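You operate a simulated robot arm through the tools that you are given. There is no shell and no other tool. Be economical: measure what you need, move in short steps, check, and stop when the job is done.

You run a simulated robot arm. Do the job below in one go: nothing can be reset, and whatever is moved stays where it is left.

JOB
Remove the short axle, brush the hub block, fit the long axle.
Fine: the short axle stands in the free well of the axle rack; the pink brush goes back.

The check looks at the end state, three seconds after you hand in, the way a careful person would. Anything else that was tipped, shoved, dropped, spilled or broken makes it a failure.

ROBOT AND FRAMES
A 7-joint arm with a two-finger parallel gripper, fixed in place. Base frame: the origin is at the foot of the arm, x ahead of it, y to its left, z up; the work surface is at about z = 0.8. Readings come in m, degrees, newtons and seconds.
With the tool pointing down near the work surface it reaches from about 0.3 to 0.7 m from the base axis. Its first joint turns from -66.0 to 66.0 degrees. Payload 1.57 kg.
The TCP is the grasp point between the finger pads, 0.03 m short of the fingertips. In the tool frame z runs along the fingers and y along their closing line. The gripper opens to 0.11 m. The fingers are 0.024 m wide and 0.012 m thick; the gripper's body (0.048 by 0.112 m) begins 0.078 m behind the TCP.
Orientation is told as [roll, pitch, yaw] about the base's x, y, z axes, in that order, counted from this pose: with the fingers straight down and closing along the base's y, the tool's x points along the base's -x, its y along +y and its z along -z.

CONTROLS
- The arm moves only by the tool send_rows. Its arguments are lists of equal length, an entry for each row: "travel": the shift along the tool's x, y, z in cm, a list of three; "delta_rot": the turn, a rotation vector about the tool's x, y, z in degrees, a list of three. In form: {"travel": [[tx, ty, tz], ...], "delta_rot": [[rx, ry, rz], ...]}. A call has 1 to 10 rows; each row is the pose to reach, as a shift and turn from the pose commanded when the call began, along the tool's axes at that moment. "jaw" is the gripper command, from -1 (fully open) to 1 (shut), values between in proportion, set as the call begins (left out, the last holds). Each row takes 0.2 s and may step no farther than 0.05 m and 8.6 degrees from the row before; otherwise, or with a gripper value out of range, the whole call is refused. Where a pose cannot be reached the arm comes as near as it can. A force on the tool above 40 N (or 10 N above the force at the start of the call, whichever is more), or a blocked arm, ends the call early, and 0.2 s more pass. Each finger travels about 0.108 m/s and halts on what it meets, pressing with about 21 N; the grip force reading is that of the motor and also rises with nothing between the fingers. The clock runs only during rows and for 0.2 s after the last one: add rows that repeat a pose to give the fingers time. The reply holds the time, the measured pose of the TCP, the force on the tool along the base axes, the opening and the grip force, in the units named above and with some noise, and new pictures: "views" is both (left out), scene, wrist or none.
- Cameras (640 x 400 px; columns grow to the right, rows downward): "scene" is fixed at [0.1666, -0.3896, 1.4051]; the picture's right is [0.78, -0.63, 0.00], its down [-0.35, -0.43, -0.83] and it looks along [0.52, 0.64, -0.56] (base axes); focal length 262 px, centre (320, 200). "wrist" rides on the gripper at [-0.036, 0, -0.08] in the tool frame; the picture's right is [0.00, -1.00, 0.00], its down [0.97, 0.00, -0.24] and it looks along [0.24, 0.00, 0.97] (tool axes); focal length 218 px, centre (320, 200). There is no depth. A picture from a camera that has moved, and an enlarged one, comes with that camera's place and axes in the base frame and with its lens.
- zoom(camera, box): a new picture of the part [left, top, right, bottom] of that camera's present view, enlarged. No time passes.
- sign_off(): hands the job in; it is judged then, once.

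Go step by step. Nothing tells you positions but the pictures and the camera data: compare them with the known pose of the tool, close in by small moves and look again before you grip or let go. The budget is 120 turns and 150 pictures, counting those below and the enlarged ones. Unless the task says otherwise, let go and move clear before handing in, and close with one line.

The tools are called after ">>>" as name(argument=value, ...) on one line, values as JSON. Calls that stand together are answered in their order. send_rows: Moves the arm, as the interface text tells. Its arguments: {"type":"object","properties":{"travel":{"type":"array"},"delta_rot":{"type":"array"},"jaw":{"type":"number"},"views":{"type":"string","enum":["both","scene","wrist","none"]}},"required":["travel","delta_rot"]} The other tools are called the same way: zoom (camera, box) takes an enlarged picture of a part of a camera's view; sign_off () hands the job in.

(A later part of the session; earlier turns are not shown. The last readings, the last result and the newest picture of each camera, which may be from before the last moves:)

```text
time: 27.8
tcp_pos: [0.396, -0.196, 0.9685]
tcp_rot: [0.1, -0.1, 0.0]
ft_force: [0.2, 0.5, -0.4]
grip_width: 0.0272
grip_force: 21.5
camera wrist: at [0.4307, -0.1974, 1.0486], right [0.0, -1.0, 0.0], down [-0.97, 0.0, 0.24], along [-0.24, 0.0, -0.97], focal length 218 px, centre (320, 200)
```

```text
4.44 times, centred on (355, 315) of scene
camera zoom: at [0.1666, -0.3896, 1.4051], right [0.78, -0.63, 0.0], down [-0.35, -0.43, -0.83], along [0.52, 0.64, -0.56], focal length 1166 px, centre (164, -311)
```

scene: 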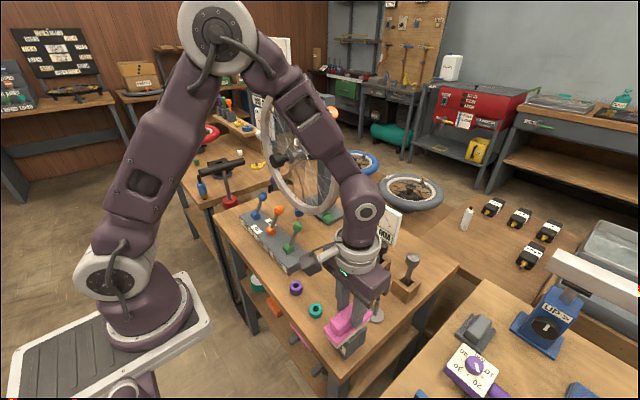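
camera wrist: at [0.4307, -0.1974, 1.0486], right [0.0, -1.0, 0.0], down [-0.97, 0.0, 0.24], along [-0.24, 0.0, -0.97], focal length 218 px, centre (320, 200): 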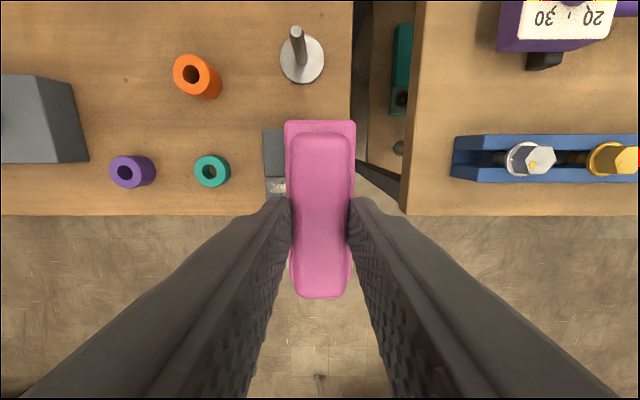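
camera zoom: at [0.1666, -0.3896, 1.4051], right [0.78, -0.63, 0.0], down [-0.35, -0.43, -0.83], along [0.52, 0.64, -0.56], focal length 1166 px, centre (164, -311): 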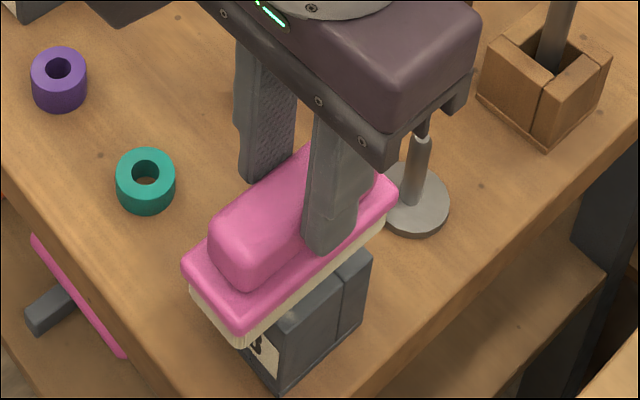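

Bristles are about 3–4 cm above the block. Lowering gently to make contact.

>>> send_rows(travel=[[0, 0, 1.0], [0, 0, 2.0], [0, 0, 2.6], [0, 0, 3.0], [0, 0, 3.0]], delta_rot=[[0, 0, 0], [0, 0, 0], [0, 0, 0], [0, 0, 0], [0, 0, 0]], views="wrist")

>>> zoom(camera="scene", box=[310, 270, 400, 360])

```text
time: 29.0
tcp_pos: [0.3976, -0.1982, 0.9381]
tcp_rot: [0.1, 0.0, 0.0]
ft_force: [-0.1, -0.5, -0.5]
grip_width: 0.0269
grip_force: 20.9
camera wrist: at [0.4322, -0.1979, 1.0192], right [0.0, -1.0, 0.0], down [-0.97, 0.0, 0.24], along [-0.24, 0.0, -0.97], focal length 218 px, centre (320, 200)
```

wrist: 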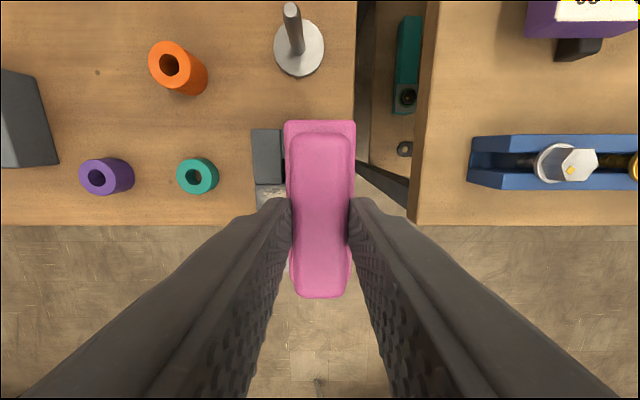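

```text
4.44 times, centred on (355, 315) of scene
camera zoom: at [0.1666, -0.3896, 1.4051], right [0.78, -0.63, 0.0], down [-0.35, -0.43, -0.83], along [0.52, 0.64, -0.56], focal length 1166 px, centre (164, -311)
```

zoom: 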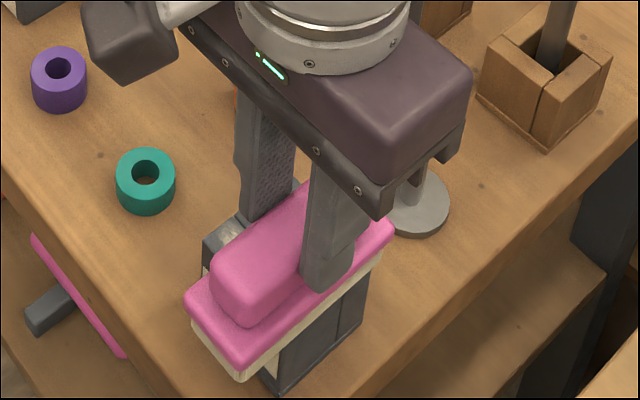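

>>> send_rows(travel=[[0, 0, 0.3], [0, 0, 0.5], [0, 0, 0.5]], delta_rot=[[0, 0, 0], [0, 0, 0], [0, 0, 0]], views="none")

>>> send_rows(travel=[[0, 0, 0.2], [0, 0, 0.3], [0, 0, 0.3]], delta_rot=[[0, 0, 0], [0, 0, 0], [0, 0, 0]], views="none")

>>> zoom(camera="scene", box=[310, 270, 400, 360])

```text
time: 29.8
tcp_pos: [0.3973, -0.1994, 0.9349]
tcp_rot: [0.1, -0.1, 0.0]
ft_force: [-3.1, 1.2, 14.8]
grip_width: 0.0273
grip_force: 20.5
```

```text
time: 30.6
tcp_pos: [0.3978, -0.1985, 0.9308]
tcp_rot: [0.1, -0.1, 0.0]
ft_force: [4.4, -0.1, 15.4]
grip_width: 0.0272
grip_force: 21.3
```

```text
4.44 times, centred on (355, 315) of scene
camera zoom: at [0.1665, -0.3895, 1.4052], right [0.78, -0.63, 0.0], down [-0.35, -0.43, -0.83], along [0.52, 0.64, -0.56], focal length 1166 px, centre (164, -311)
```

zoom: 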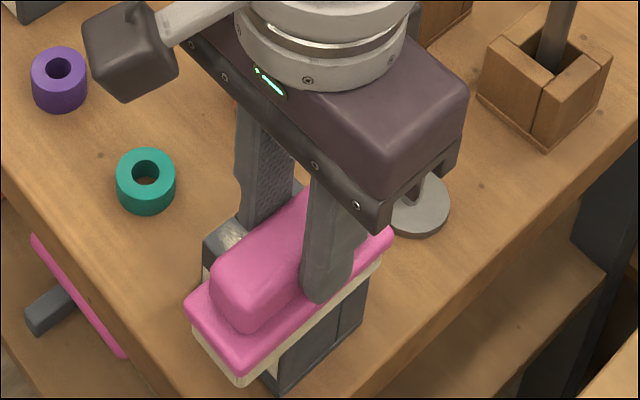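

Contact made with about 15 N. I'll ease off a little and sweep along y over the dusty strip.

>>> send_rows(travel=[[0, 0, -0.2], [0, 0, -0.2]], delta_rot=[[0, 0, 0], [0, 0, 0]], views="none")

>>> send_rows(travel=[[0, 0.8, 0], [0, 1.6, 0]], delta_rot=[[0, 0, 0], [0, 0, 0]], views="none")

>>> zoom(camera="scene", box=[310, 270, 400, 360])

```text
time: 31.2
tcp_pos: [0.3959, -0.1976, 0.9324]
tcp_rot: [0.0, 0.1, -0.1]
ft_force: [-0.3, 0.0, -0.5]
grip_width: 0.027
grip_force: 21.3
```

```text
time: 31.8
tcp_pos: [0.3976, -0.1826, 0.9339]
tcp_rot: [0.1, 0.0, 0.0]
ft_force: [0.2, 0.5, -0.7]
grip_width: 0.0272
grip_force: 21.3
```

```text
4.44 times, centred on (355, 315) of scene
camera zoom: at [0.1666, -0.3896, 1.4051], right [0.78, -0.63, 0.0], down [-0.35, -0.43, -0.83], along [0.52, 0.64, -0.56], focal length 1166 px, centre (164, -311)
```

zoom: 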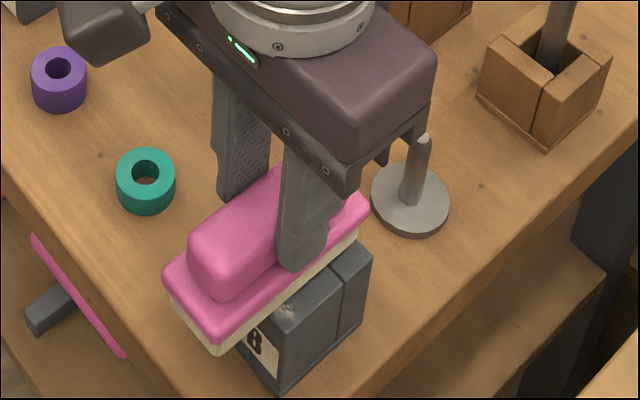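

Contact was lost after easing off (the brush slid slightly in the grip). Lowering 2 mm and sweeping back and forth.

>>> send_rows(travel=[[0, 0, 0.2], [0, 0, 0.25], [0, 0, 0.25]], delta_rot=[[0, 0, 0], [0, 0, 0], [0, 0, 0]], views="none")

>>> send_rows(travel=[[0, 1, 0], [0, 2, 0], [0, 3, 0], [0, 3.2, 0], [0, 2, 0], [0, 1, 0], [0, 0, 0], [0, -1, 0], [0, -2, 0], [0, -3, 0]], delta_rot=[[0, 0, 0], [0, 0, 0], [0, 0, 0], [0, 0, 0], [0, 0, 0], [0, 0, 0], [0, 0, 0], [0, 0, 0], [0, 0, 0], [0, 0, 0]], views="none")

>>> zoom(camera="scene", box=[310, 270, 400, 360])

```text
time: 32.6
tcp_pos: [0.3974, -0.1816, 0.9292]
tcp_rot: [0.1, 0.1, 0.0]
ft_force: [0.8, 0.0, -1.4]
grip_width: 0.0273
grip_force: 21.0
```

```text
time: 34.8
tcp_pos: [0.3978, -0.2111, 0.9299]
tcp_rot: [0.1, 0.0, 0.0]
ft_force: [-0.4, 0.9, -1.2]
grip_width: 0.0271
grip_force: 21.1
```

```text
4.44 times, centred on (355, 315) of scene
camera zoom: at [0.1666, -0.3896, 1.4051], right [0.78, -0.63, 0.0], down [-0.35, -0.43, -0.83], along [0.52, 0.64, -0.56], focal length 1166 px, centre (164, -311)
```

zoom: 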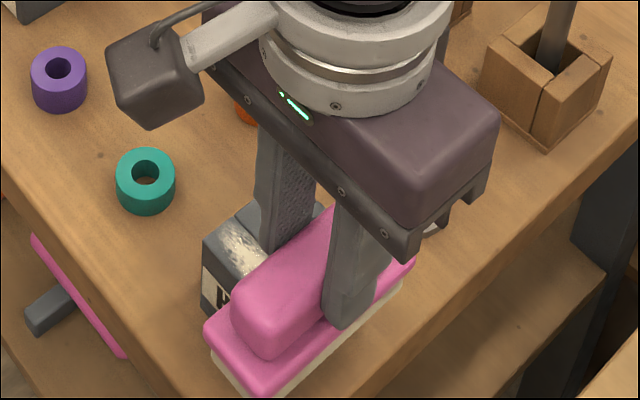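

No contact force and dust still remains on the left half. I'll return to the centre and press down gradually.

>>> send_rows(travel=[[0, 1.5, 0], [0, 3, 0], [0, 3, 0.15], [0, 3, 0.15]], delta_rot=[[0, 0, 0], [0, 0, 0], [0, 0, 0], [0, 0, 0]], views="none")

>>> send_rows(travel=[[0, 0, 0.15], [0, 0, 0.15]], delta_rot=[[0, 0, 0], [0, 0, 0]], views="none")

>>> zoom(camera="scene", box=[310, 270, 400, 360])

```text
time: 35.8
tcp_pos: [0.3971, -0.1825, 0.9285]
tcp_rot: [0.1, -0.1, -0.1]
ft_force: [-0.4, -0.7, 15.7]
grip_width: 0.0273
grip_force: 20.9
```

```text
time: 36.4
tcp_pos: [0.3976, -0.1827, 0.928]
tcp_rot: [0.1, -0.1, 0.1]
ft_force: [2.4, -1.9, 15.0]
grip_width: 0.0272
grip_force: 21.1
```

```text
4.44 times, centred on (355, 315) of scene
camera zoom: at [0.1665, -0.3896, 1.4052], right [0.78, -0.63, 0.0], down [-0.35, -0.43, -0.83], along [0.52, 0.64, -0.56], focal length 1166 px, centre (164, -311)
```

zoom: 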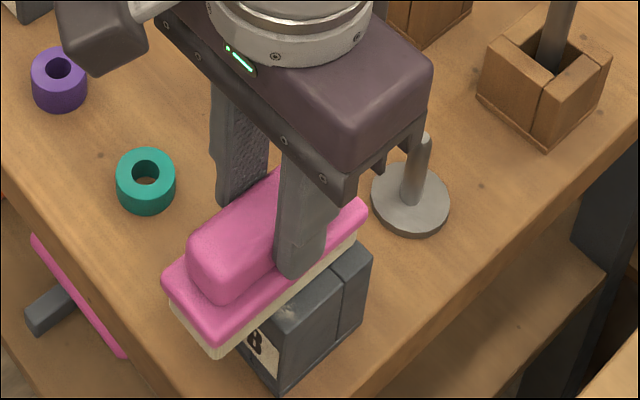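

Steady contact now. Sweeping without easing off.

>>> send_rows(travel=[[0, 0.8, 0], [0, 1.6, 0], [0, 2.4, 0], [0, 3, 0]], delta_rot=[[0, 0, 0], [0, 0, 0], [0, 0, 0], [0, 0, 0]], views="none")

>>> zoom(camera="scene", box=[310, 270, 400, 360])

```text
time: 37.4
tcp_pos: [0.3969, -0.1536, 0.9263]
tcp_rot: [0.0, 0.1, 0.0]
ft_force: [-0.5, -5.5, 13.5]
grip_width: 0.0272
grip_force: 21.2
```

```text
4.44 times, centred on (355, 315) of scene
camera zoom: at [0.1664, -0.3897, 1.4052], right [0.78, -0.63, 0.0], down [-0.35, -0.43, -0.83], along [0.52, 0.64, -0.56], focal length 1166 px, centre (164, -311)
```

zoom: 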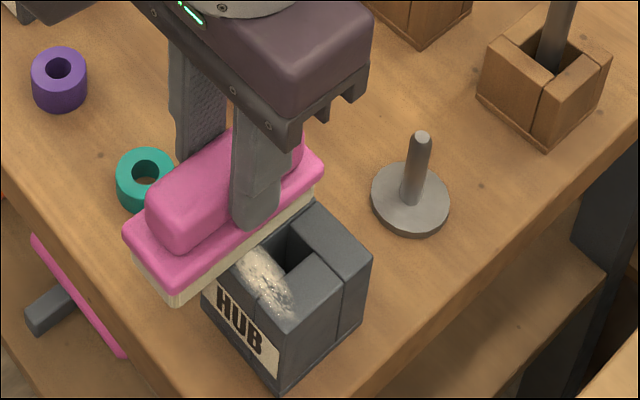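

Contact with sideways friction, and the block stays put. The dust is still there, so I'll sweep several more times.

>>> send_rows(travel=[[0, -1, 0], [0, -2, 0], [0, -3, 0], [0, -4, 0], [0, -5, 0], [0, -4, 0], [0, -3, 0], [0, -2, 0], [0, -1, 0], [0, 0, 0]], delta_rot=[[0, 0, 0], [0, 0, 0], [0, 0, 0], [0, 0, 0], [0, 0, 0], [0, 0, 0], [0, 0, 0], [0, 0, 0], [0, 0, 0], [0, 0, 0]], views="none")

>>> zoom(camera="scene", box=[310, 270, 400, 360])

```text
time: 39.6
tcp_pos: [0.3972, -0.1528, 0.9275]
tcp_rot: [0.1, 0.0, 0.0]
ft_force: [-0.2, 0.4, -0.8]
grip_width: 0.0274
grip_force: 21.1
```

```text
4.44 times, centred on (355, 315) of scene
camera zoom: at [0.1666, -0.3896, 1.4051], right [0.78, -0.63, 0.0], down [-0.35, -0.43, -0.83], along [0.52, 0.64, -0.56], focal length 1166 px, centre (164, -311)
```

zoom: 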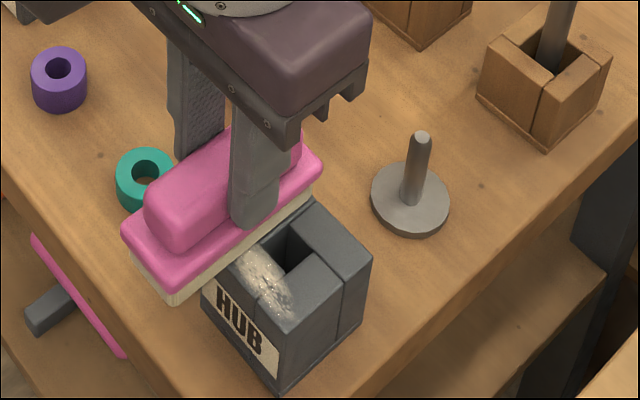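

Contact came off again midway. I'll press about 1.5 mm further and repeat strokes.

>>> send_rows(travel=[[0, -1.3, 0], [0, -2.6, 0.05], [0, -2.6, 0.3], [0, -1.3, 0.3], [0, 0, 0.3], [0, -1.3, 0.3], [0, -2.6, 0.3], [0, -3.9, 0.3], [0, -5.2, 0.3]], delta_rot=[[0, 0, 0], [0, 0, 0], [0, 0, 0], [0, 0, 0], [0, 0, 0], [0, 0, 0], [0, 0, 0], [0, 0, 0], [0, 0, 0]], views="none")

>>> zoom(camera="scene", box=[310, 270, 400, 360])

>>> zoom(camera="wrist", box=[220, 100, 380, 240])

```text
time: 41.6
tcp_pos: [0.3976, -0.2041, 0.9244]
tcp_rot: [0.1, 0.0, 0.0]
ft_force: [-0.3, -0.4, -0.7]
grip_width: 0.0271
grip_force: 21.2
```

```text
4.44 times, centred on (355, 315) of scene
camera zoom: at [0.1666, -0.3896, 1.4051], right [0.78, -0.63, 0.0], down [-0.35, -0.43, -0.83], along [0.52, 0.64, -0.56], focal length 1166 px, centre (164, -311)
```

zoom: 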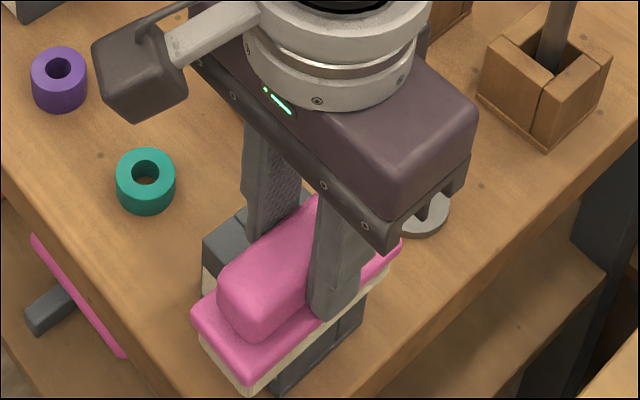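

```text
2.86 times, centred on (300, 170) of wrist
camera zoom: at [0.4321, -0.2032, 1.0045], right [0.0, -1.0, 0.0], down [-0.97, 0.0, 0.24], along [-0.24, 0.0, -0.97], focal length 624 px, centre (377, 286)
```

zoom: 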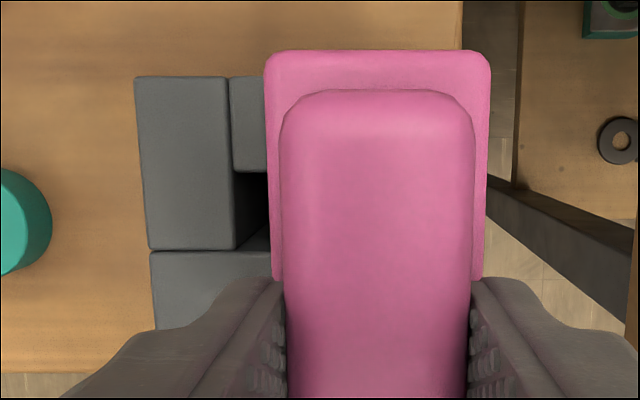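

The dust on the visible part is gone. Lifting to view the whole top.

>>> send_rows(travel=[[0, 0, -2], [0, 0, -6], [0, 0, -10], [1, 4, -13], [2, 8, -17], [2, 12, -17], [2, 12, -17]], delta_rot=[[0, 0, 0], [0, 0, 0], [0, 0, 0], [0, 0, 0], [0, 0, 0], [0, 0, 0], [0, 0, 0]], views="scene")

>>> zoom(camera="scene", box=[310, 270, 400, 360])

>>> zoom(camera="wrist", box=[250, 60, 450, 260])

```text
refused: row 4 steps farther than a row can; nothing moved
```

```text
4.44 times, centred on (355, 315) of scene
camera zoom: at [0.1666, -0.3896, 1.4051], right [0.78, -0.63, 0.0], down [-0.35, -0.43, -0.83], along [0.52, 0.64, -0.56], focal length 1166 px, centre (164, -311)
```

zoom: 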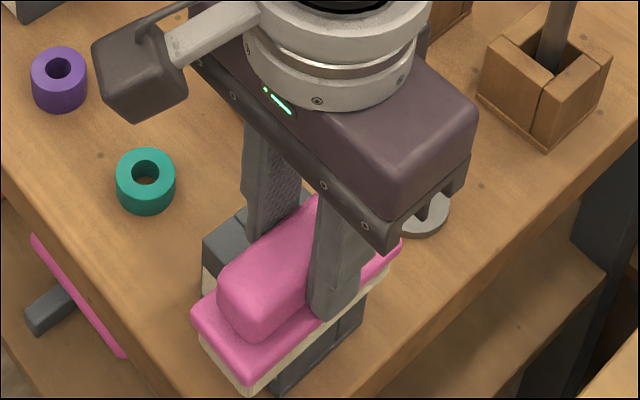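

```text
2.00 times, centred on (350, 160) of wrist
camera zoom: at [0.4321, -0.2032, 1.0045], right [0.0, -1.0, 0.0], down [-0.97, 0.0, 0.24], along [-0.24, 0.0, -0.97], focal length 436 px, centre (260, 280)
```

zoom: 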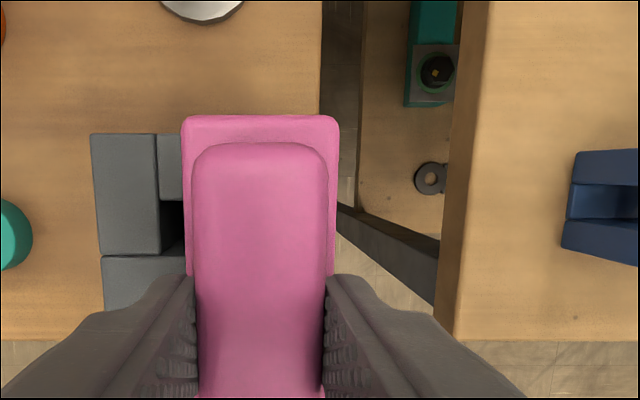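

That call was refused because one step was too long. Repeating with smaller steps.

>>> send_rows(travel=[[0, 0, -2], [0, 0, -6], [0, 0, -10], [0.5, 2.5, -13], [1, 5.5, -16], [2, 9, -17], [2, 12, -17], [2, 12, -17]], delta_rot=[[0, 0, 0], [0, 0, 0], [0, 0, 0], [0, 0, 0], [0, 0, 0], [0, 0, 0], [0, 0, 0], [0, 0, 0]], views="scene")

>>> zoom(camera="scene", box=[310, 270, 400, 360])

>>> zoom(camera="wrist", box=[240, 80, 480, 230])

```text
time: 43.4
tcp_pos: [0.3769, -0.0835, 1.0967]
tcp_rot: [0.1, 0.0, 0.0]
ft_force: [-0.4, -0.1, -0.5]
grip_width: 0.0275
grip_force: 21.3
```

scene: 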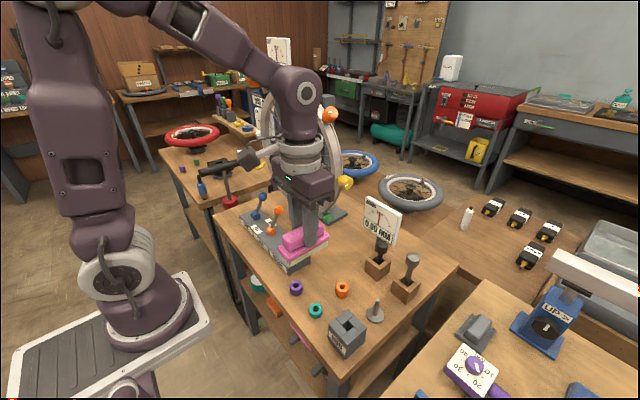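

```text
4.44 times, centred on (355, 315) of scene
camera zoom: at [0.1666, -0.3896, 1.4051], right [0.78, -0.63, 0.0], down [-0.35, -0.43, -0.83], along [0.52, 0.64, -0.56], focal length 1166 px, centre (164, -311)
```

zoom: 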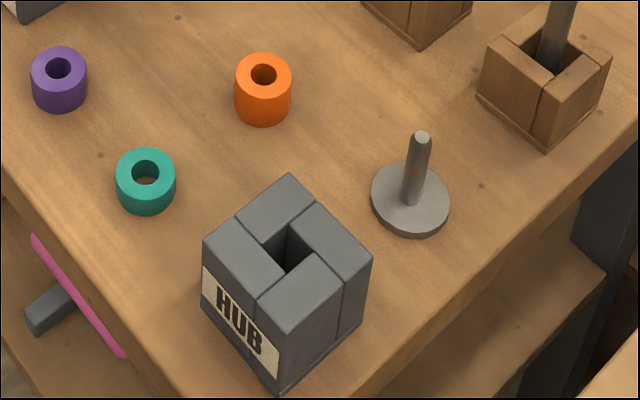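

```text
2.67 times, centred on (360, 155) of wrist
camera zoom: at [0.4119, -0.0834, 1.176], right [0.0, -1.0, 0.0], down [-0.97, 0.0, 0.24], along [-0.24, 0.0, -0.97], focal length 582 px, centre (213, 320)
```

zoom: 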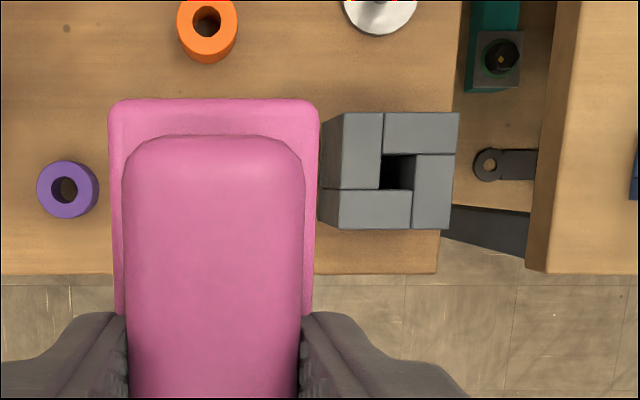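

The hub block is clean. Returning the brush to its home spot.

>>> send_rows(travel=[[0, 4.5, 0], [0, 9, 0], [0, 13.5, 0], [0, 18, 0], [0, 22.5, 0], [0, 27, 0], [0, 31.5, 0], [0, 36, 0], [0, 40.5, 0], [0, 45, 0]], delta_rot=[[0, 0, 0], [0, 0, 0], [0, 0, 0], [0, 0, 0], [0, 0, 0], [0, 0, 0], [0, 0, 0], [0, 0, 0], [0, 0, 0], [0, 0, 0]], views="none")

>>> send_rows(travel=[[-2, 3.5, 0], [-5.0, 7.2, 0], [-5.9, 7.5, 4], [-5.9, 7.5, 8.5], [-5.9, 7.5, 13], [-5.9, 7.5, 17], [-5.9, 7.5, 20], [-5.9, 7.5, 20]], delta_rot=[[0, 0, 0], [0, 0, 0], [0, 0, 0], [0, 0, 0], [0, 0, 0], [0, 0, 0], [0, 0, 0], [0, 0, 0]], views="wrist")

>>> zoom(camera="scene", box=[210, 170, 270, 230])

```text
time: 45.6
tcp_pos: [0.3755, 0.366, 1.0965]
tcp_rot: [0.2, 0.0, -0.2]
ft_force: [0.1, -0.4, -1.5]
grip_width: 0.0269
grip_force: 21.2
```

```text
time: 47.4
tcp_pos: [0.4366, 0.4428, 0.896]
tcp_rot: [0.0, 0.0, 0.0]
ft_force: [-0.1, -0.6, -0.9]
grip_width: 0.027
grip_force: 21.1
camera wrist: at [0.4717, 0.4433, 0.9771], right [0.0, -1.0, 0.0], down [-0.97, 0.0, 0.24], along [-0.24, 0.0, -0.97], focal length 218 px, centre (320, 200)
```

wrist: 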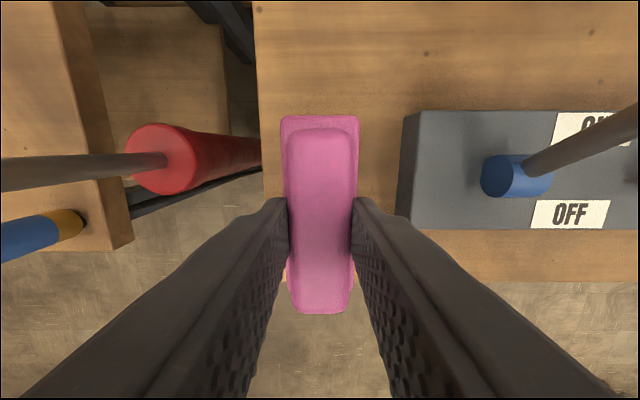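

```text
6.67 times, centred on (240, 200) of scene
camera zoom: at [0.1666, -0.3896, 1.4051], right [0.78, -0.63, 0.0], down [-0.35, -0.43, -0.83], along [0.52, 0.64, -0.56], focal length 1749 px, centre (853, 200)
```

zoom: 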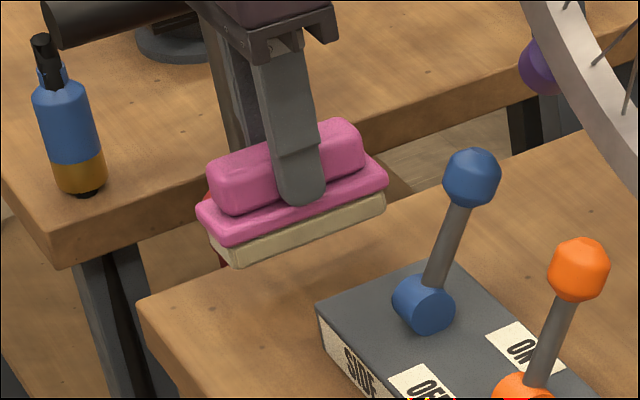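

Brush is over its spot, with about 3 cm left to lower.

>>> send_rows(travel=[[0, -0.2, 1], [0, -0.2, 2], [0, -0.2, 2.6], [0, -0.2, 2.6]], delta_rot=[[0, 0, 0], [0, 0, 0], [0, 0, 0], [0, 0, 0]], views="none")

>>> send_rows(travel=[[0, 0, 0.2], [0, 0, 0.4], [0, 0, 0.4]], delta_rot=[[0, 0, 0], [0, 0, 0], [0, 0, 0]], views="none")

>>> zoom(camera="scene", box=[210, 170, 270, 230])

```text
time: 48.4
tcp_pos: [0.4373, 0.4398, 0.8711]
tcp_rot: [0.1, 0.0, 0.1]
ft_force: [0.9, -0.3, -1.4]
grip_width: 0.0274
grip_force: 20.9
```

```text
time: 49.2
tcp_pos: [0.436, 0.4381, 0.8655]
tcp_rot: [0.1, 0.0, 0.0]
ft_force: [0.1, -0.6, -0.7]
grip_width: 0.0269
grip_force: 21.0
```

```text
6.67 times, centred on (240, 200) of scene
camera zoom: at [0.1666, -0.3896, 1.4051], right [0.78, -0.63, 0.0], down [-0.35, -0.43, -0.83], along [0.52, 0.64, -0.56], focal length 1749 px, centre (853, 200)
```

zoom: 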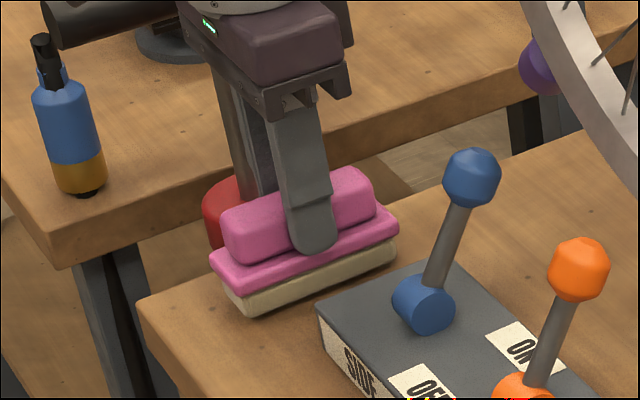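

Still a few millimetres above the table. I'll correct y and lower until it touches.

>>> send_rows(travel=[[0, 0.2, 0.1], [0, 0.2, 0.3], [0, 0.2, 0.3]], delta_rot=[[0, 0, 0], [0, 0, 0], [0, 0, 0]], views="none")

>>> send_rows(travel=[[0, 0, 0.15], [0, 0, 0.15]], delta_rot=[[0, 0, 0], [0, 0, 0]], views="none")

>>> zoom(camera="scene", box=[210, 170, 270, 230])

```text
time: 50.0
tcp_pos: [0.4355, 0.4406, 0.862]
tcp_rot: [0.1, 0.0, -0.1]
ft_force: [0.4, 0.3, -0.3]
grip_width: 0.0271
grip_force: 20.8
```

```text
time: 50.6
tcp_pos: [0.4359, 0.441, 0.8611]
tcp_rot: [0.1, 0.0, 0.0]
ft_force: [-0.4, -0.8, 4.0]
grip_width: 0.0273
grip_force: 20.8
```

```text
6.67 times, centred on (240, 200) of scene
camera zoom: at [0.1665, -0.3897, 1.4051], right [0.78, -0.63, 0.0], down [-0.35, -0.43, -0.83], along [0.52, 0.64, -0.56], focal length 1749 px, centre (853, 200)
```

zoom: 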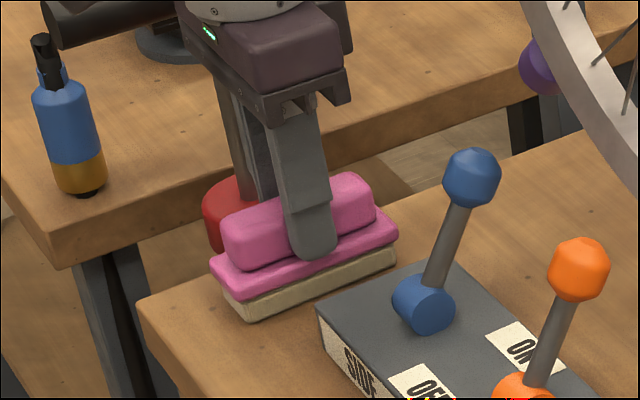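

The brush is touching the table at its original place. Releasing and rising straight up.

>>> send_rows(travel=[[0, 0, 0], [0, 0, 0], [0, 0, 0]], delta_rot=[[0, 0, 0], [0, 0, 0], [0, 0, 0]], jaw=-0.1, views="none")

>>> send_rows(travel=[[0, 0, -1], [0, 0, -4], [0, 0, -8.5], [0, 0, -13], [0, 0, -17.5], [0, 0, -22], [2, 0, -24], [5.5, 0, -24], [6, -4, -24], [6, -8, -24]], delta_rot=[[0, 0, 0], [0, 0, 0], [0, 0, 0], [0, 0, 0], [0, 0, 0], [0, 0, 0], [0, 0, 0], [0, 0, 0], [0, 0, 0], [0, 0, 0]], views="scene")

>>> zoom(camera="scene", box=[190, 150, 290, 240])

```text
time: 51.4
tcp_pos: [0.4365, 0.4408, 0.8606]
tcp_rot: [0.1, 0.0, 0.0]
ft_force: [-0.8, -0.6, -0.3]
grip_width: 0.0604
grip_force: 0.1
```

```text
time: 53.6
tcp_pos: [0.3767, 0.3621, 1.1008]
tcp_rot: [0.1, -0.2, 0.0]
ft_force: [0.1, 1.4, 0.7]
grip_width: 0.0604
grip_force: 0.2
```

scene: 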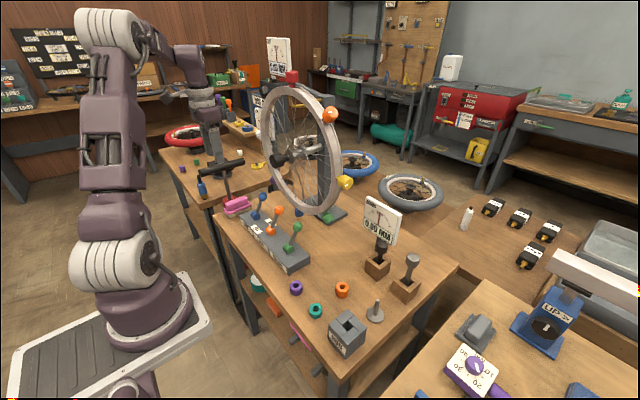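

```text
4.44 times, centred on (240, 195) of scene
camera zoom: at [0.1666, -0.3896, 1.4051], right [0.78, -0.63, 0.0], down [-0.35, -0.43, -0.83], along [0.52, 0.64, -0.56], focal length 1166 px, centre (676, 222)
```

zoom: 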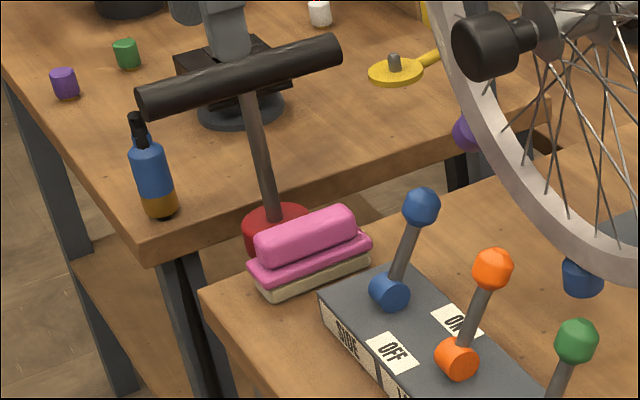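

The brush is back. Now I swing right and forward above the long axle.

>>> send_rows(travel=[[0, -4.5, 0], [0, -9, 0], [0, -13.5, 0], [0, -18, 0], [0, -22.5, 0], [0, -27, 0], [0, -31.5, 0], [0, -36, 0], [0, -40.5, 0], [0, -45, 0]], delta_rot=[[0, 0, 0], [0, 0, 0], [0, 0, 0], [0, 0, 0], [0, 0, 0], [0, 0, 0], [0, 0, 0], [0, 0, 0], [0, 0, 0], [0, 0, 0]], views="none")

>>> send_rows(travel=[[-1, -4.5, 0], [-3.5, -8.5, 0], [-8, -9.5, 0], [-12.5, -9.5, 0], [-17, -9.5, 0], [-21.5, -9.5, 0], [-23.5, -9.5, 0], [-23.5, -9.5, 0]], delta_rot=[[0, 0, 0], [0, 0, 0], [0, 0, 0], [0, 0, 0], [0, 0, 0], [0, 0, 0], [0, 0, 0], [0, 0, 0]], jaw=-0.3, views="wrist")

>>> zoom(camera="wrist", box=[250, 110, 390, 230])

>>> zoom(camera="scene", box=[350, 230, 450, 310])

```text
time: 55.8
tcp_pos: [0.3783, -0.0907, 1.1011]
tcp_rot: [0.0, 0.0, 0.0]
ft_force: [1.0, -0.1, 0.2]
grip_width: 0.0605
grip_force: 0.1
```

```text
time: 57.6
tcp_pos: [0.6128, -0.185, 1.0989]
tcp_rot: [0.2, 0.0, -0.1]
ft_force: [0.8, -0.9, -0.3]
grip_width: 0.0717
grip_force: 0.1
camera wrist: at [0.6475, -0.1844, 1.179], right [0.0, -1.0, 0.0], down [-0.97, 0.0, 0.24], along [-0.24, 0.0, -0.97], focal length 218 px, centre (320, 200)
```

wrist: 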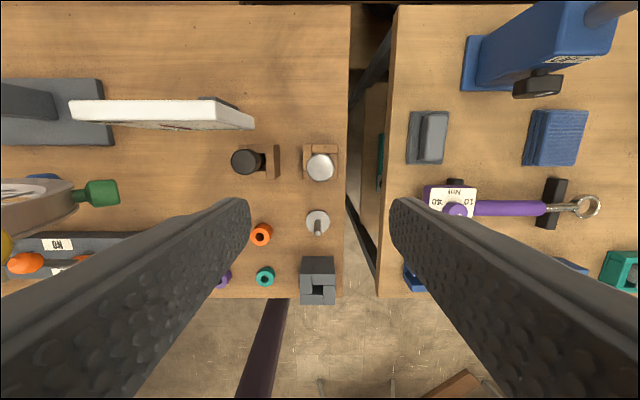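

```text
3.33 times, centred on (320, 170) of wrist
camera zoom: at [0.6475, -0.1844, 1.179], right [0.0, -1.0, 0.0], down [-0.97, 0.0, 0.24], along [-0.24, 0.0, -0.97], focal length 728 px, centre (320, 300)
```

zoom: 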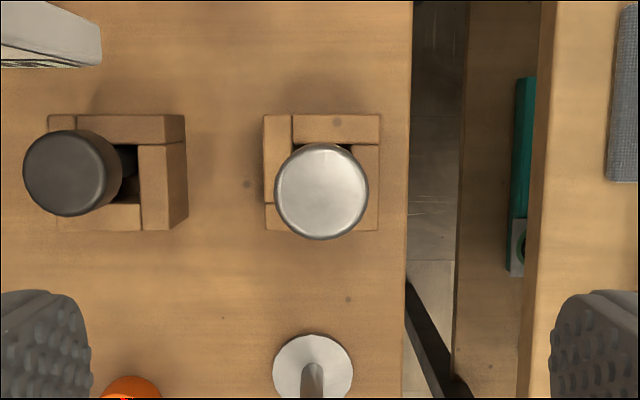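

```text
5.00 times, centred on (400, 270) of scene
camera zoom: at [0.1666, -0.3896, 1.4051], right [0.78, -0.63, 0.0], down [-0.35, -0.43, -0.83], along [0.52, 0.64, -0.56], focal length 1312 px, centre (-80, -150)
```

zoom: 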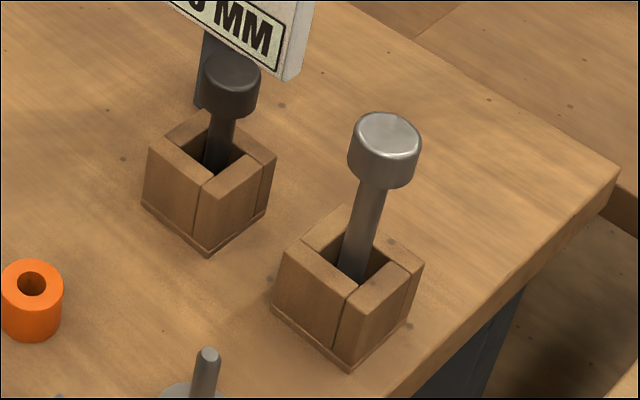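

Long axle head at about (0.625, -0.185), top near z≈0.937. Going down around it.

>>> send_rows(travel=[[-1.2, 0, 4], [-1.2, 0, 8], [-1.2, 0, 12], [-1.2, 0, 15.5], [-1.2, 0, 15.5]], delta_rot=[[0, 0, 0], [0, 0, 0], [0, 0, 0], [0, 0, 0], [0, 0, 0]], views="wrist")

>>> zoom(camera="scene", box=[350, 230, 450, 310])

```text
time: 58.8
tcp_pos: [0.6238, -0.1842, 0.9418]
tcp_rot: [0.1, 0.1, 0.0]
ft_force: [0.0, 0.3, -0.5]
grip_width: 0.0715
grip_force: 0.1
camera wrist: at [0.6585, -0.1844, 1.0236], right [0.0, -1.0, 0.0], down [-0.97, 0.0, 0.24], along [-0.24, 0.0, -0.97], focal length 218 px, centre (320, 200)
```

wrist: 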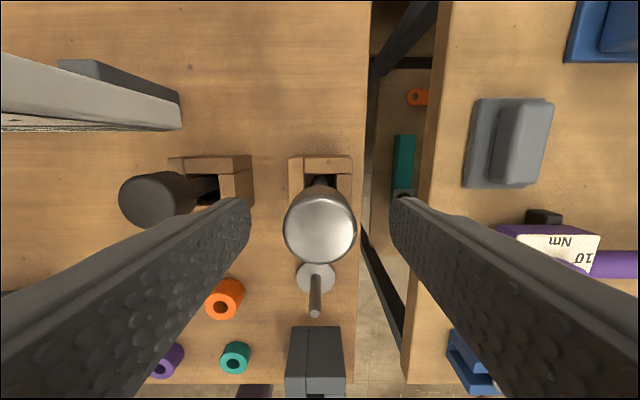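

```text
5.00 times, centred on (400, 270) of scene
camera zoom: at [0.1666, -0.3896, 1.4051], right [0.78, -0.63, 0.0], down [-0.35, -0.43, -0.83], along [0.52, 0.64, -0.56], focal length 1312 px, centre (-80, -150)
```

zoom: 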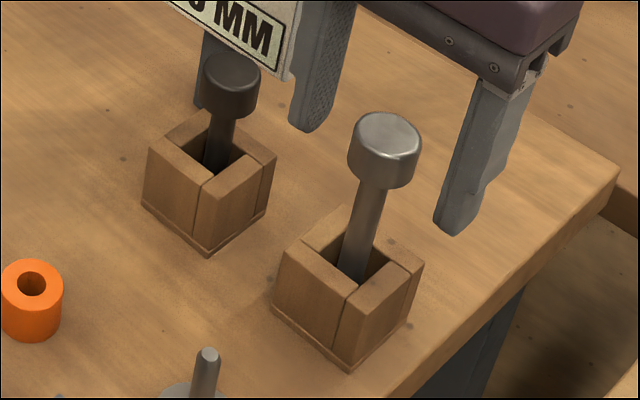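

Well aligned. Lowering 1.7 cm and closing.

>>> send_rows(travel=[[0, 0, 1], [0, 0, 1.7], [0, 0, 1.7]], delta_rot=[[0, 0, 0], [0, 0, 0], [0, 0, 0]], views="none")

>>> send_rows(travel=[[0, 0, 0], [0, 0, 0], [0, 0, 0]], delta_rot=[[0, 0, 0], [0, 0, 0], [0, 0, 0]], jaw=1, views="wrist")

>>> zoom(camera="scene", box=[350, 230, 450, 310])

```text
time: 59.6
tcp_pos: [0.624, -0.1848, 0.9272]
tcp_rot: [0.1, -0.1, 0.0]
ft_force: [-0.4, 0.0, 1.3]
grip_width: 0.0715
grip_force: 0.0
```

```text
time: 60.4
tcp_pos: [0.6235, -0.1851, 0.9282]
tcp_rot: [0.1, 0.0, 0.0]
ft_force: [0.4, -0.2, 0.4]
grip_width: 0.031
grip_force: 20.6
camera wrist: at [0.6592, -0.1845, 1.0077], right [0.0, -1.0, 0.0], down [-0.97, 0.0, 0.24], along [-0.24, 0.0, -0.97], focal length 218 px, centre (320, 200)
```

wrist: 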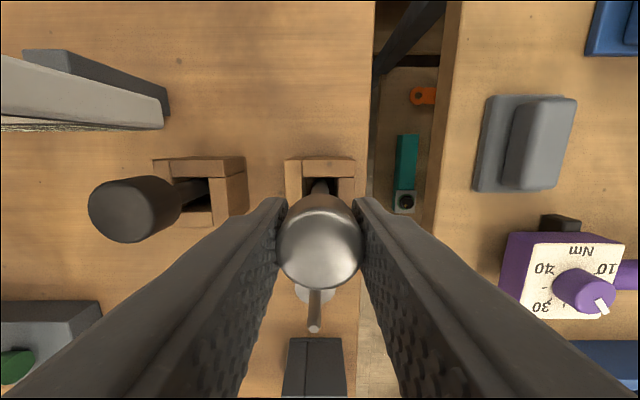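

```text
5.00 times, centred on (400, 270) of scene
camera zoom: at [0.1666, -0.3896, 1.4051], right [0.78, -0.63, 0.0], down [-0.35, -0.43, -0.83], along [0.52, 0.64, -0.56], focal length 1312 px, centre (-80, -150)
```

zoom: 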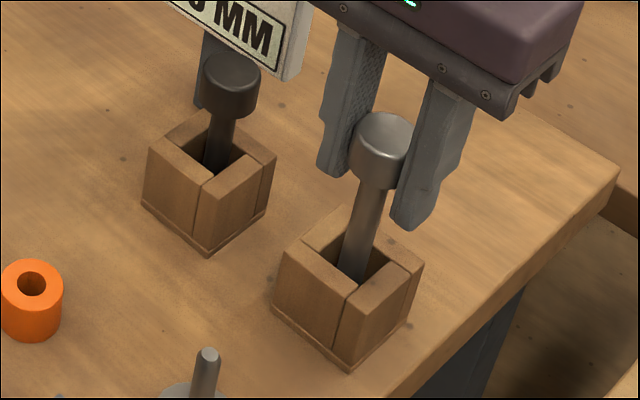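

The long axle is gripped. Lifting straight up.

>>> send_rows(travel=[[0, 0, -1], [0, 0, -3], [0, 0, -6], [0, 0, -9.5], [0, 0, -13], [0, 0, -16], [0, 0, -16]], delta_rot=[[0, 0, 0], [0, 0, 0], [0, 0, 0], [0, 0, 0], [0, 0, 0], [0, 0, 0], [0, 0, 0]], views="wrist")

>>> zoom(camera="scene", box=[340, 190, 450, 310])

```text
time: 62.0
tcp_pos: [0.623, -0.1849, 1.0876]
tcp_rot: [0.1, 0.0, 0.0]
ft_force: [0.5, -0.5, -1.0]
grip_width: 0.0309
grip_force: 20.5
camera wrist: at [0.6576, -0.185, 1.1678], right [0.0, -1.0, 0.0], down [-0.97, 0.0, 0.24], along [-0.24, 0.0, -0.97], focal length 218 px, centre (320, 200)
```

wrist: 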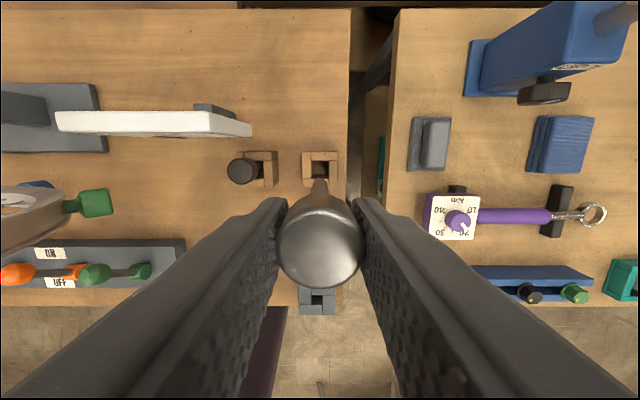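

```text
3.33 times, centred on (395, 250) of scene
camera zoom: at [0.1666, -0.3896, 1.4051], right [0.78, -0.63, 0.0], down [-0.35, -0.43, -0.83], along [0.52, 0.64, -0.56], focal length 874 px, centre (70, 33)
```

zoom: 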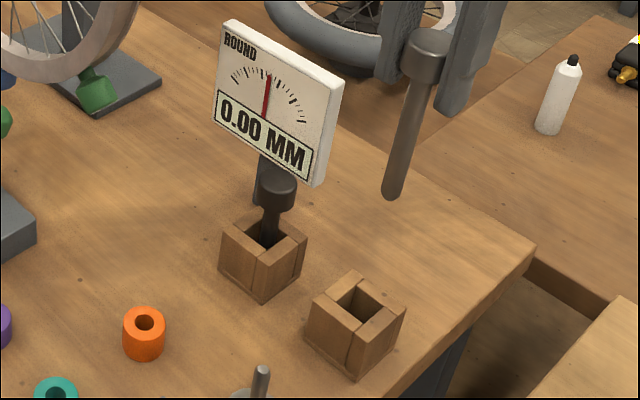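

The axle is clear. Moving back above the hub well.

>>> send_rows(travel=[[3, 0, 0], [7, 0.2, 0], [11.2, 0.4, 0], [15.4, 0.5, 0], [19, 0.5, 0], [20.8, 0.5, 0], [20.8, 0.5, 2], [20.8, 0.5, 2]], delta_rot=[[0, 0, 0], [0, 0, 0], [0, 0, 0], [0, 0, 0], [0, 0, 0], [0, 0, 0], [0, 0, 0], [0, 0, 0]], views="none")

>>> zoom(camera="wrist", box=[260, 120, 380, 210])

>>> zoom(camera="scene", box=[310, 230, 410, 360])

```text
time: 63.8
tcp_pos: [0.4161, -0.1782, 1.0693]
tcp_rot: [0.1, 0.1, 0.0]
ft_force: [0.6, 1.0, -1.4]
grip_width: 0.0308
grip_force: 21.0
```

```text
4.44 times, centred on (320, 165) of wrist
camera zoom: at [0.4508, -0.1775, 1.1488], right [0.0, -1.0, 0.0], down [-0.97, 0.0, 0.24], along [-0.24, 0.0, -0.97], focal length 970 px, centre (320, 356)
```

zoom: 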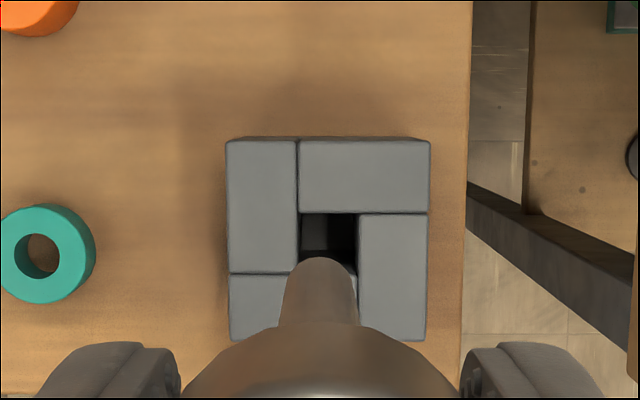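

```text
3.08 times, centred on (360, 295) of scene
camera zoom: at [0.1666, -0.3896, 1.4051], right [0.78, -0.63, 0.0], down [-0.35, -0.43, -0.83], along [0.52, 0.64, -0.56], focal length 807 px, centre (197, -92)
```

zoom: 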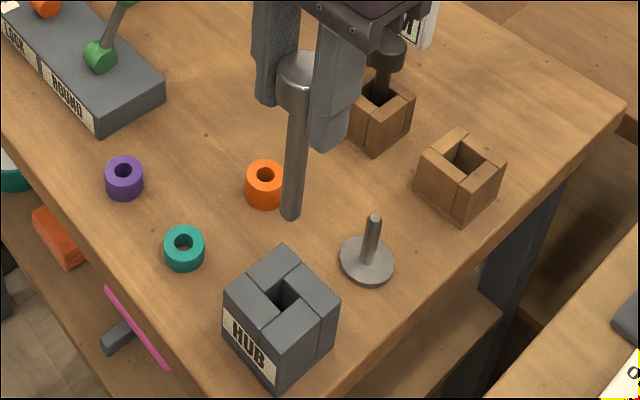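

I'll measure any lean of the axle before going in.

>>> zoom(camera="scene", box=[330, 240, 380, 310])

```text
5.71 times, centred on (355, 275) of scene
camera zoom: at [0.1666, -0.3896, 1.4051], right [0.78, -0.63, 0.0], down [-0.35, -0.43, -0.83], along [0.52, 0.64, -0.56], focal length 1499 px, centre (120, -229)
```

zoom: 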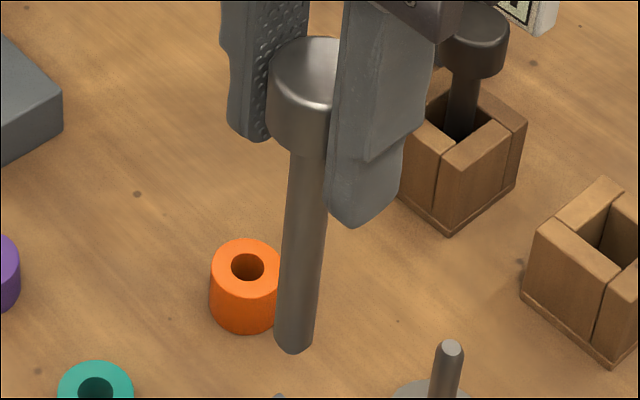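

The axle hangs practically vertical. Shifting about 2 mm in x and y and lowering to just above the hub.

>>> send_rows(travel=[[0.2, -0.24, 2], [0.2, -0.24, 5], [0.2, -0.24, 7.5], [0.2, -0.24, 7.5]], delta_rot=[[0, 0, 0], [0, 0, 0], [0, 0, 0], [0, 0, 0]], views="none")

>>> zoom(camera="wrist", box=[260, 120, 380, 210])

>>> zoom(camera="scene", box=[320, 270, 380, 350])

```text
time: 64.8
tcp_pos: [0.4142, -0.1829, 0.9929]
tcp_rot: [0.1, 0.0, 0.0]
ft_force: [-0.5, 0.1, -1.1]
grip_width: 0.0311
grip_force: 20.9
```

```text
4.44 times, centred on (320, 165) of wrist
camera zoom: at [0.4487, -0.1814, 1.073], right [0.0, -1.0, 0.0], down [-0.97, 0.0, 0.24], along [-0.24, 0.0, -0.97], focal length 970 px, centre (320, 356)
```

zoom: 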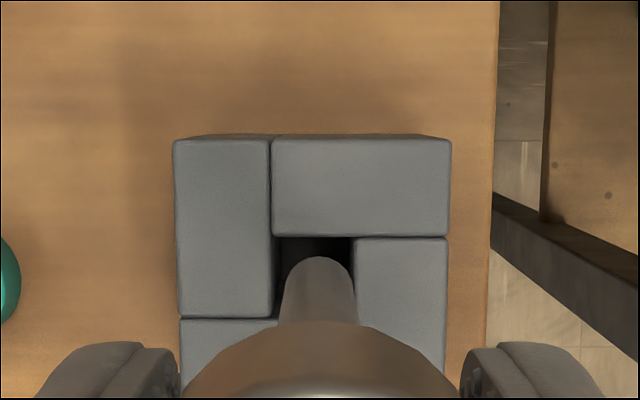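

```text
5.00 times, centred on (350, 310) of scene
camera zoom: at [0.1666, -0.3896, 1.4051], right [0.78, -0.63, 0.0], down [-0.35, -0.43, -0.83], along [0.52, 0.64, -0.56], focal length 1312 px, centre (170, -350)
```

zoom: 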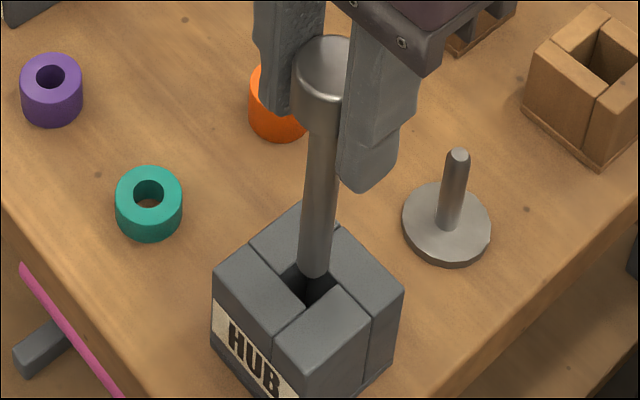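

The tip sits about 1.3 mm off in y. Correcting, then lowering slowly into the well.

>>> send_rows(travel=[[0, 0.13, 0], [0, 0.13, 0.6], [0, 0.13, 1.2], [0, 0.13, 1.8], [0, 0.13, 2.2], [0, 0.13, 2.2]], delta_rot=[[0, 0, 0], [0, 0, 0], [0, 0, 0], [0, 0, 0], [0, 0, 0], [0, 0, 0]], views="none")

>>> zoom(camera="wrist", box=[260, 120, 380, 210])

>>> zoom(camera="scene", box=[320, 270, 380, 350])

```text
time: 66.2
tcp_pos: [0.4145, -0.18, 0.9711]
tcp_rot: [0.1, 0.0, 0.0]
ft_force: [-0.2, 0.3, -1.4]
grip_width: 0.0309
grip_force: 20.6
```

```text
4.44 times, centred on (320, 165) of wrist
camera zoom: at [0.4487, -0.1793, 1.0508], right [0.0, -1.0, 0.0], down [-0.97, 0.0, 0.24], along [-0.24, 0.0, -0.97], focal length 970 px, centre (320, 356)
```

zoom: 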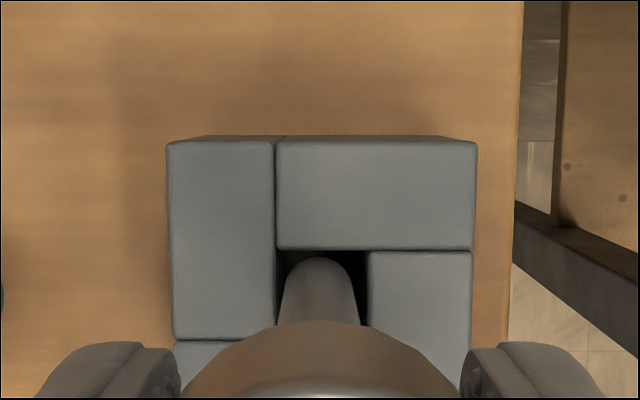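

```text
5.00 times, centred on (350, 310) of scene
camera zoom: at [0.1666, -0.3896, 1.4051], right [0.78, -0.63, 0.0], down [-0.35, -0.43, -0.83], along [0.52, 0.64, -0.56], focal length 1312 px, centre (170, -350)
```

zoom: 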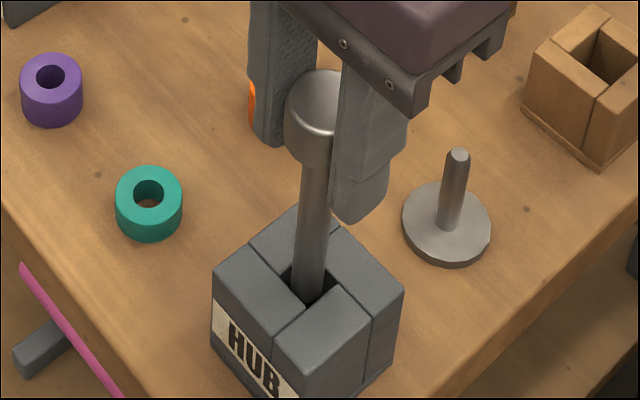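

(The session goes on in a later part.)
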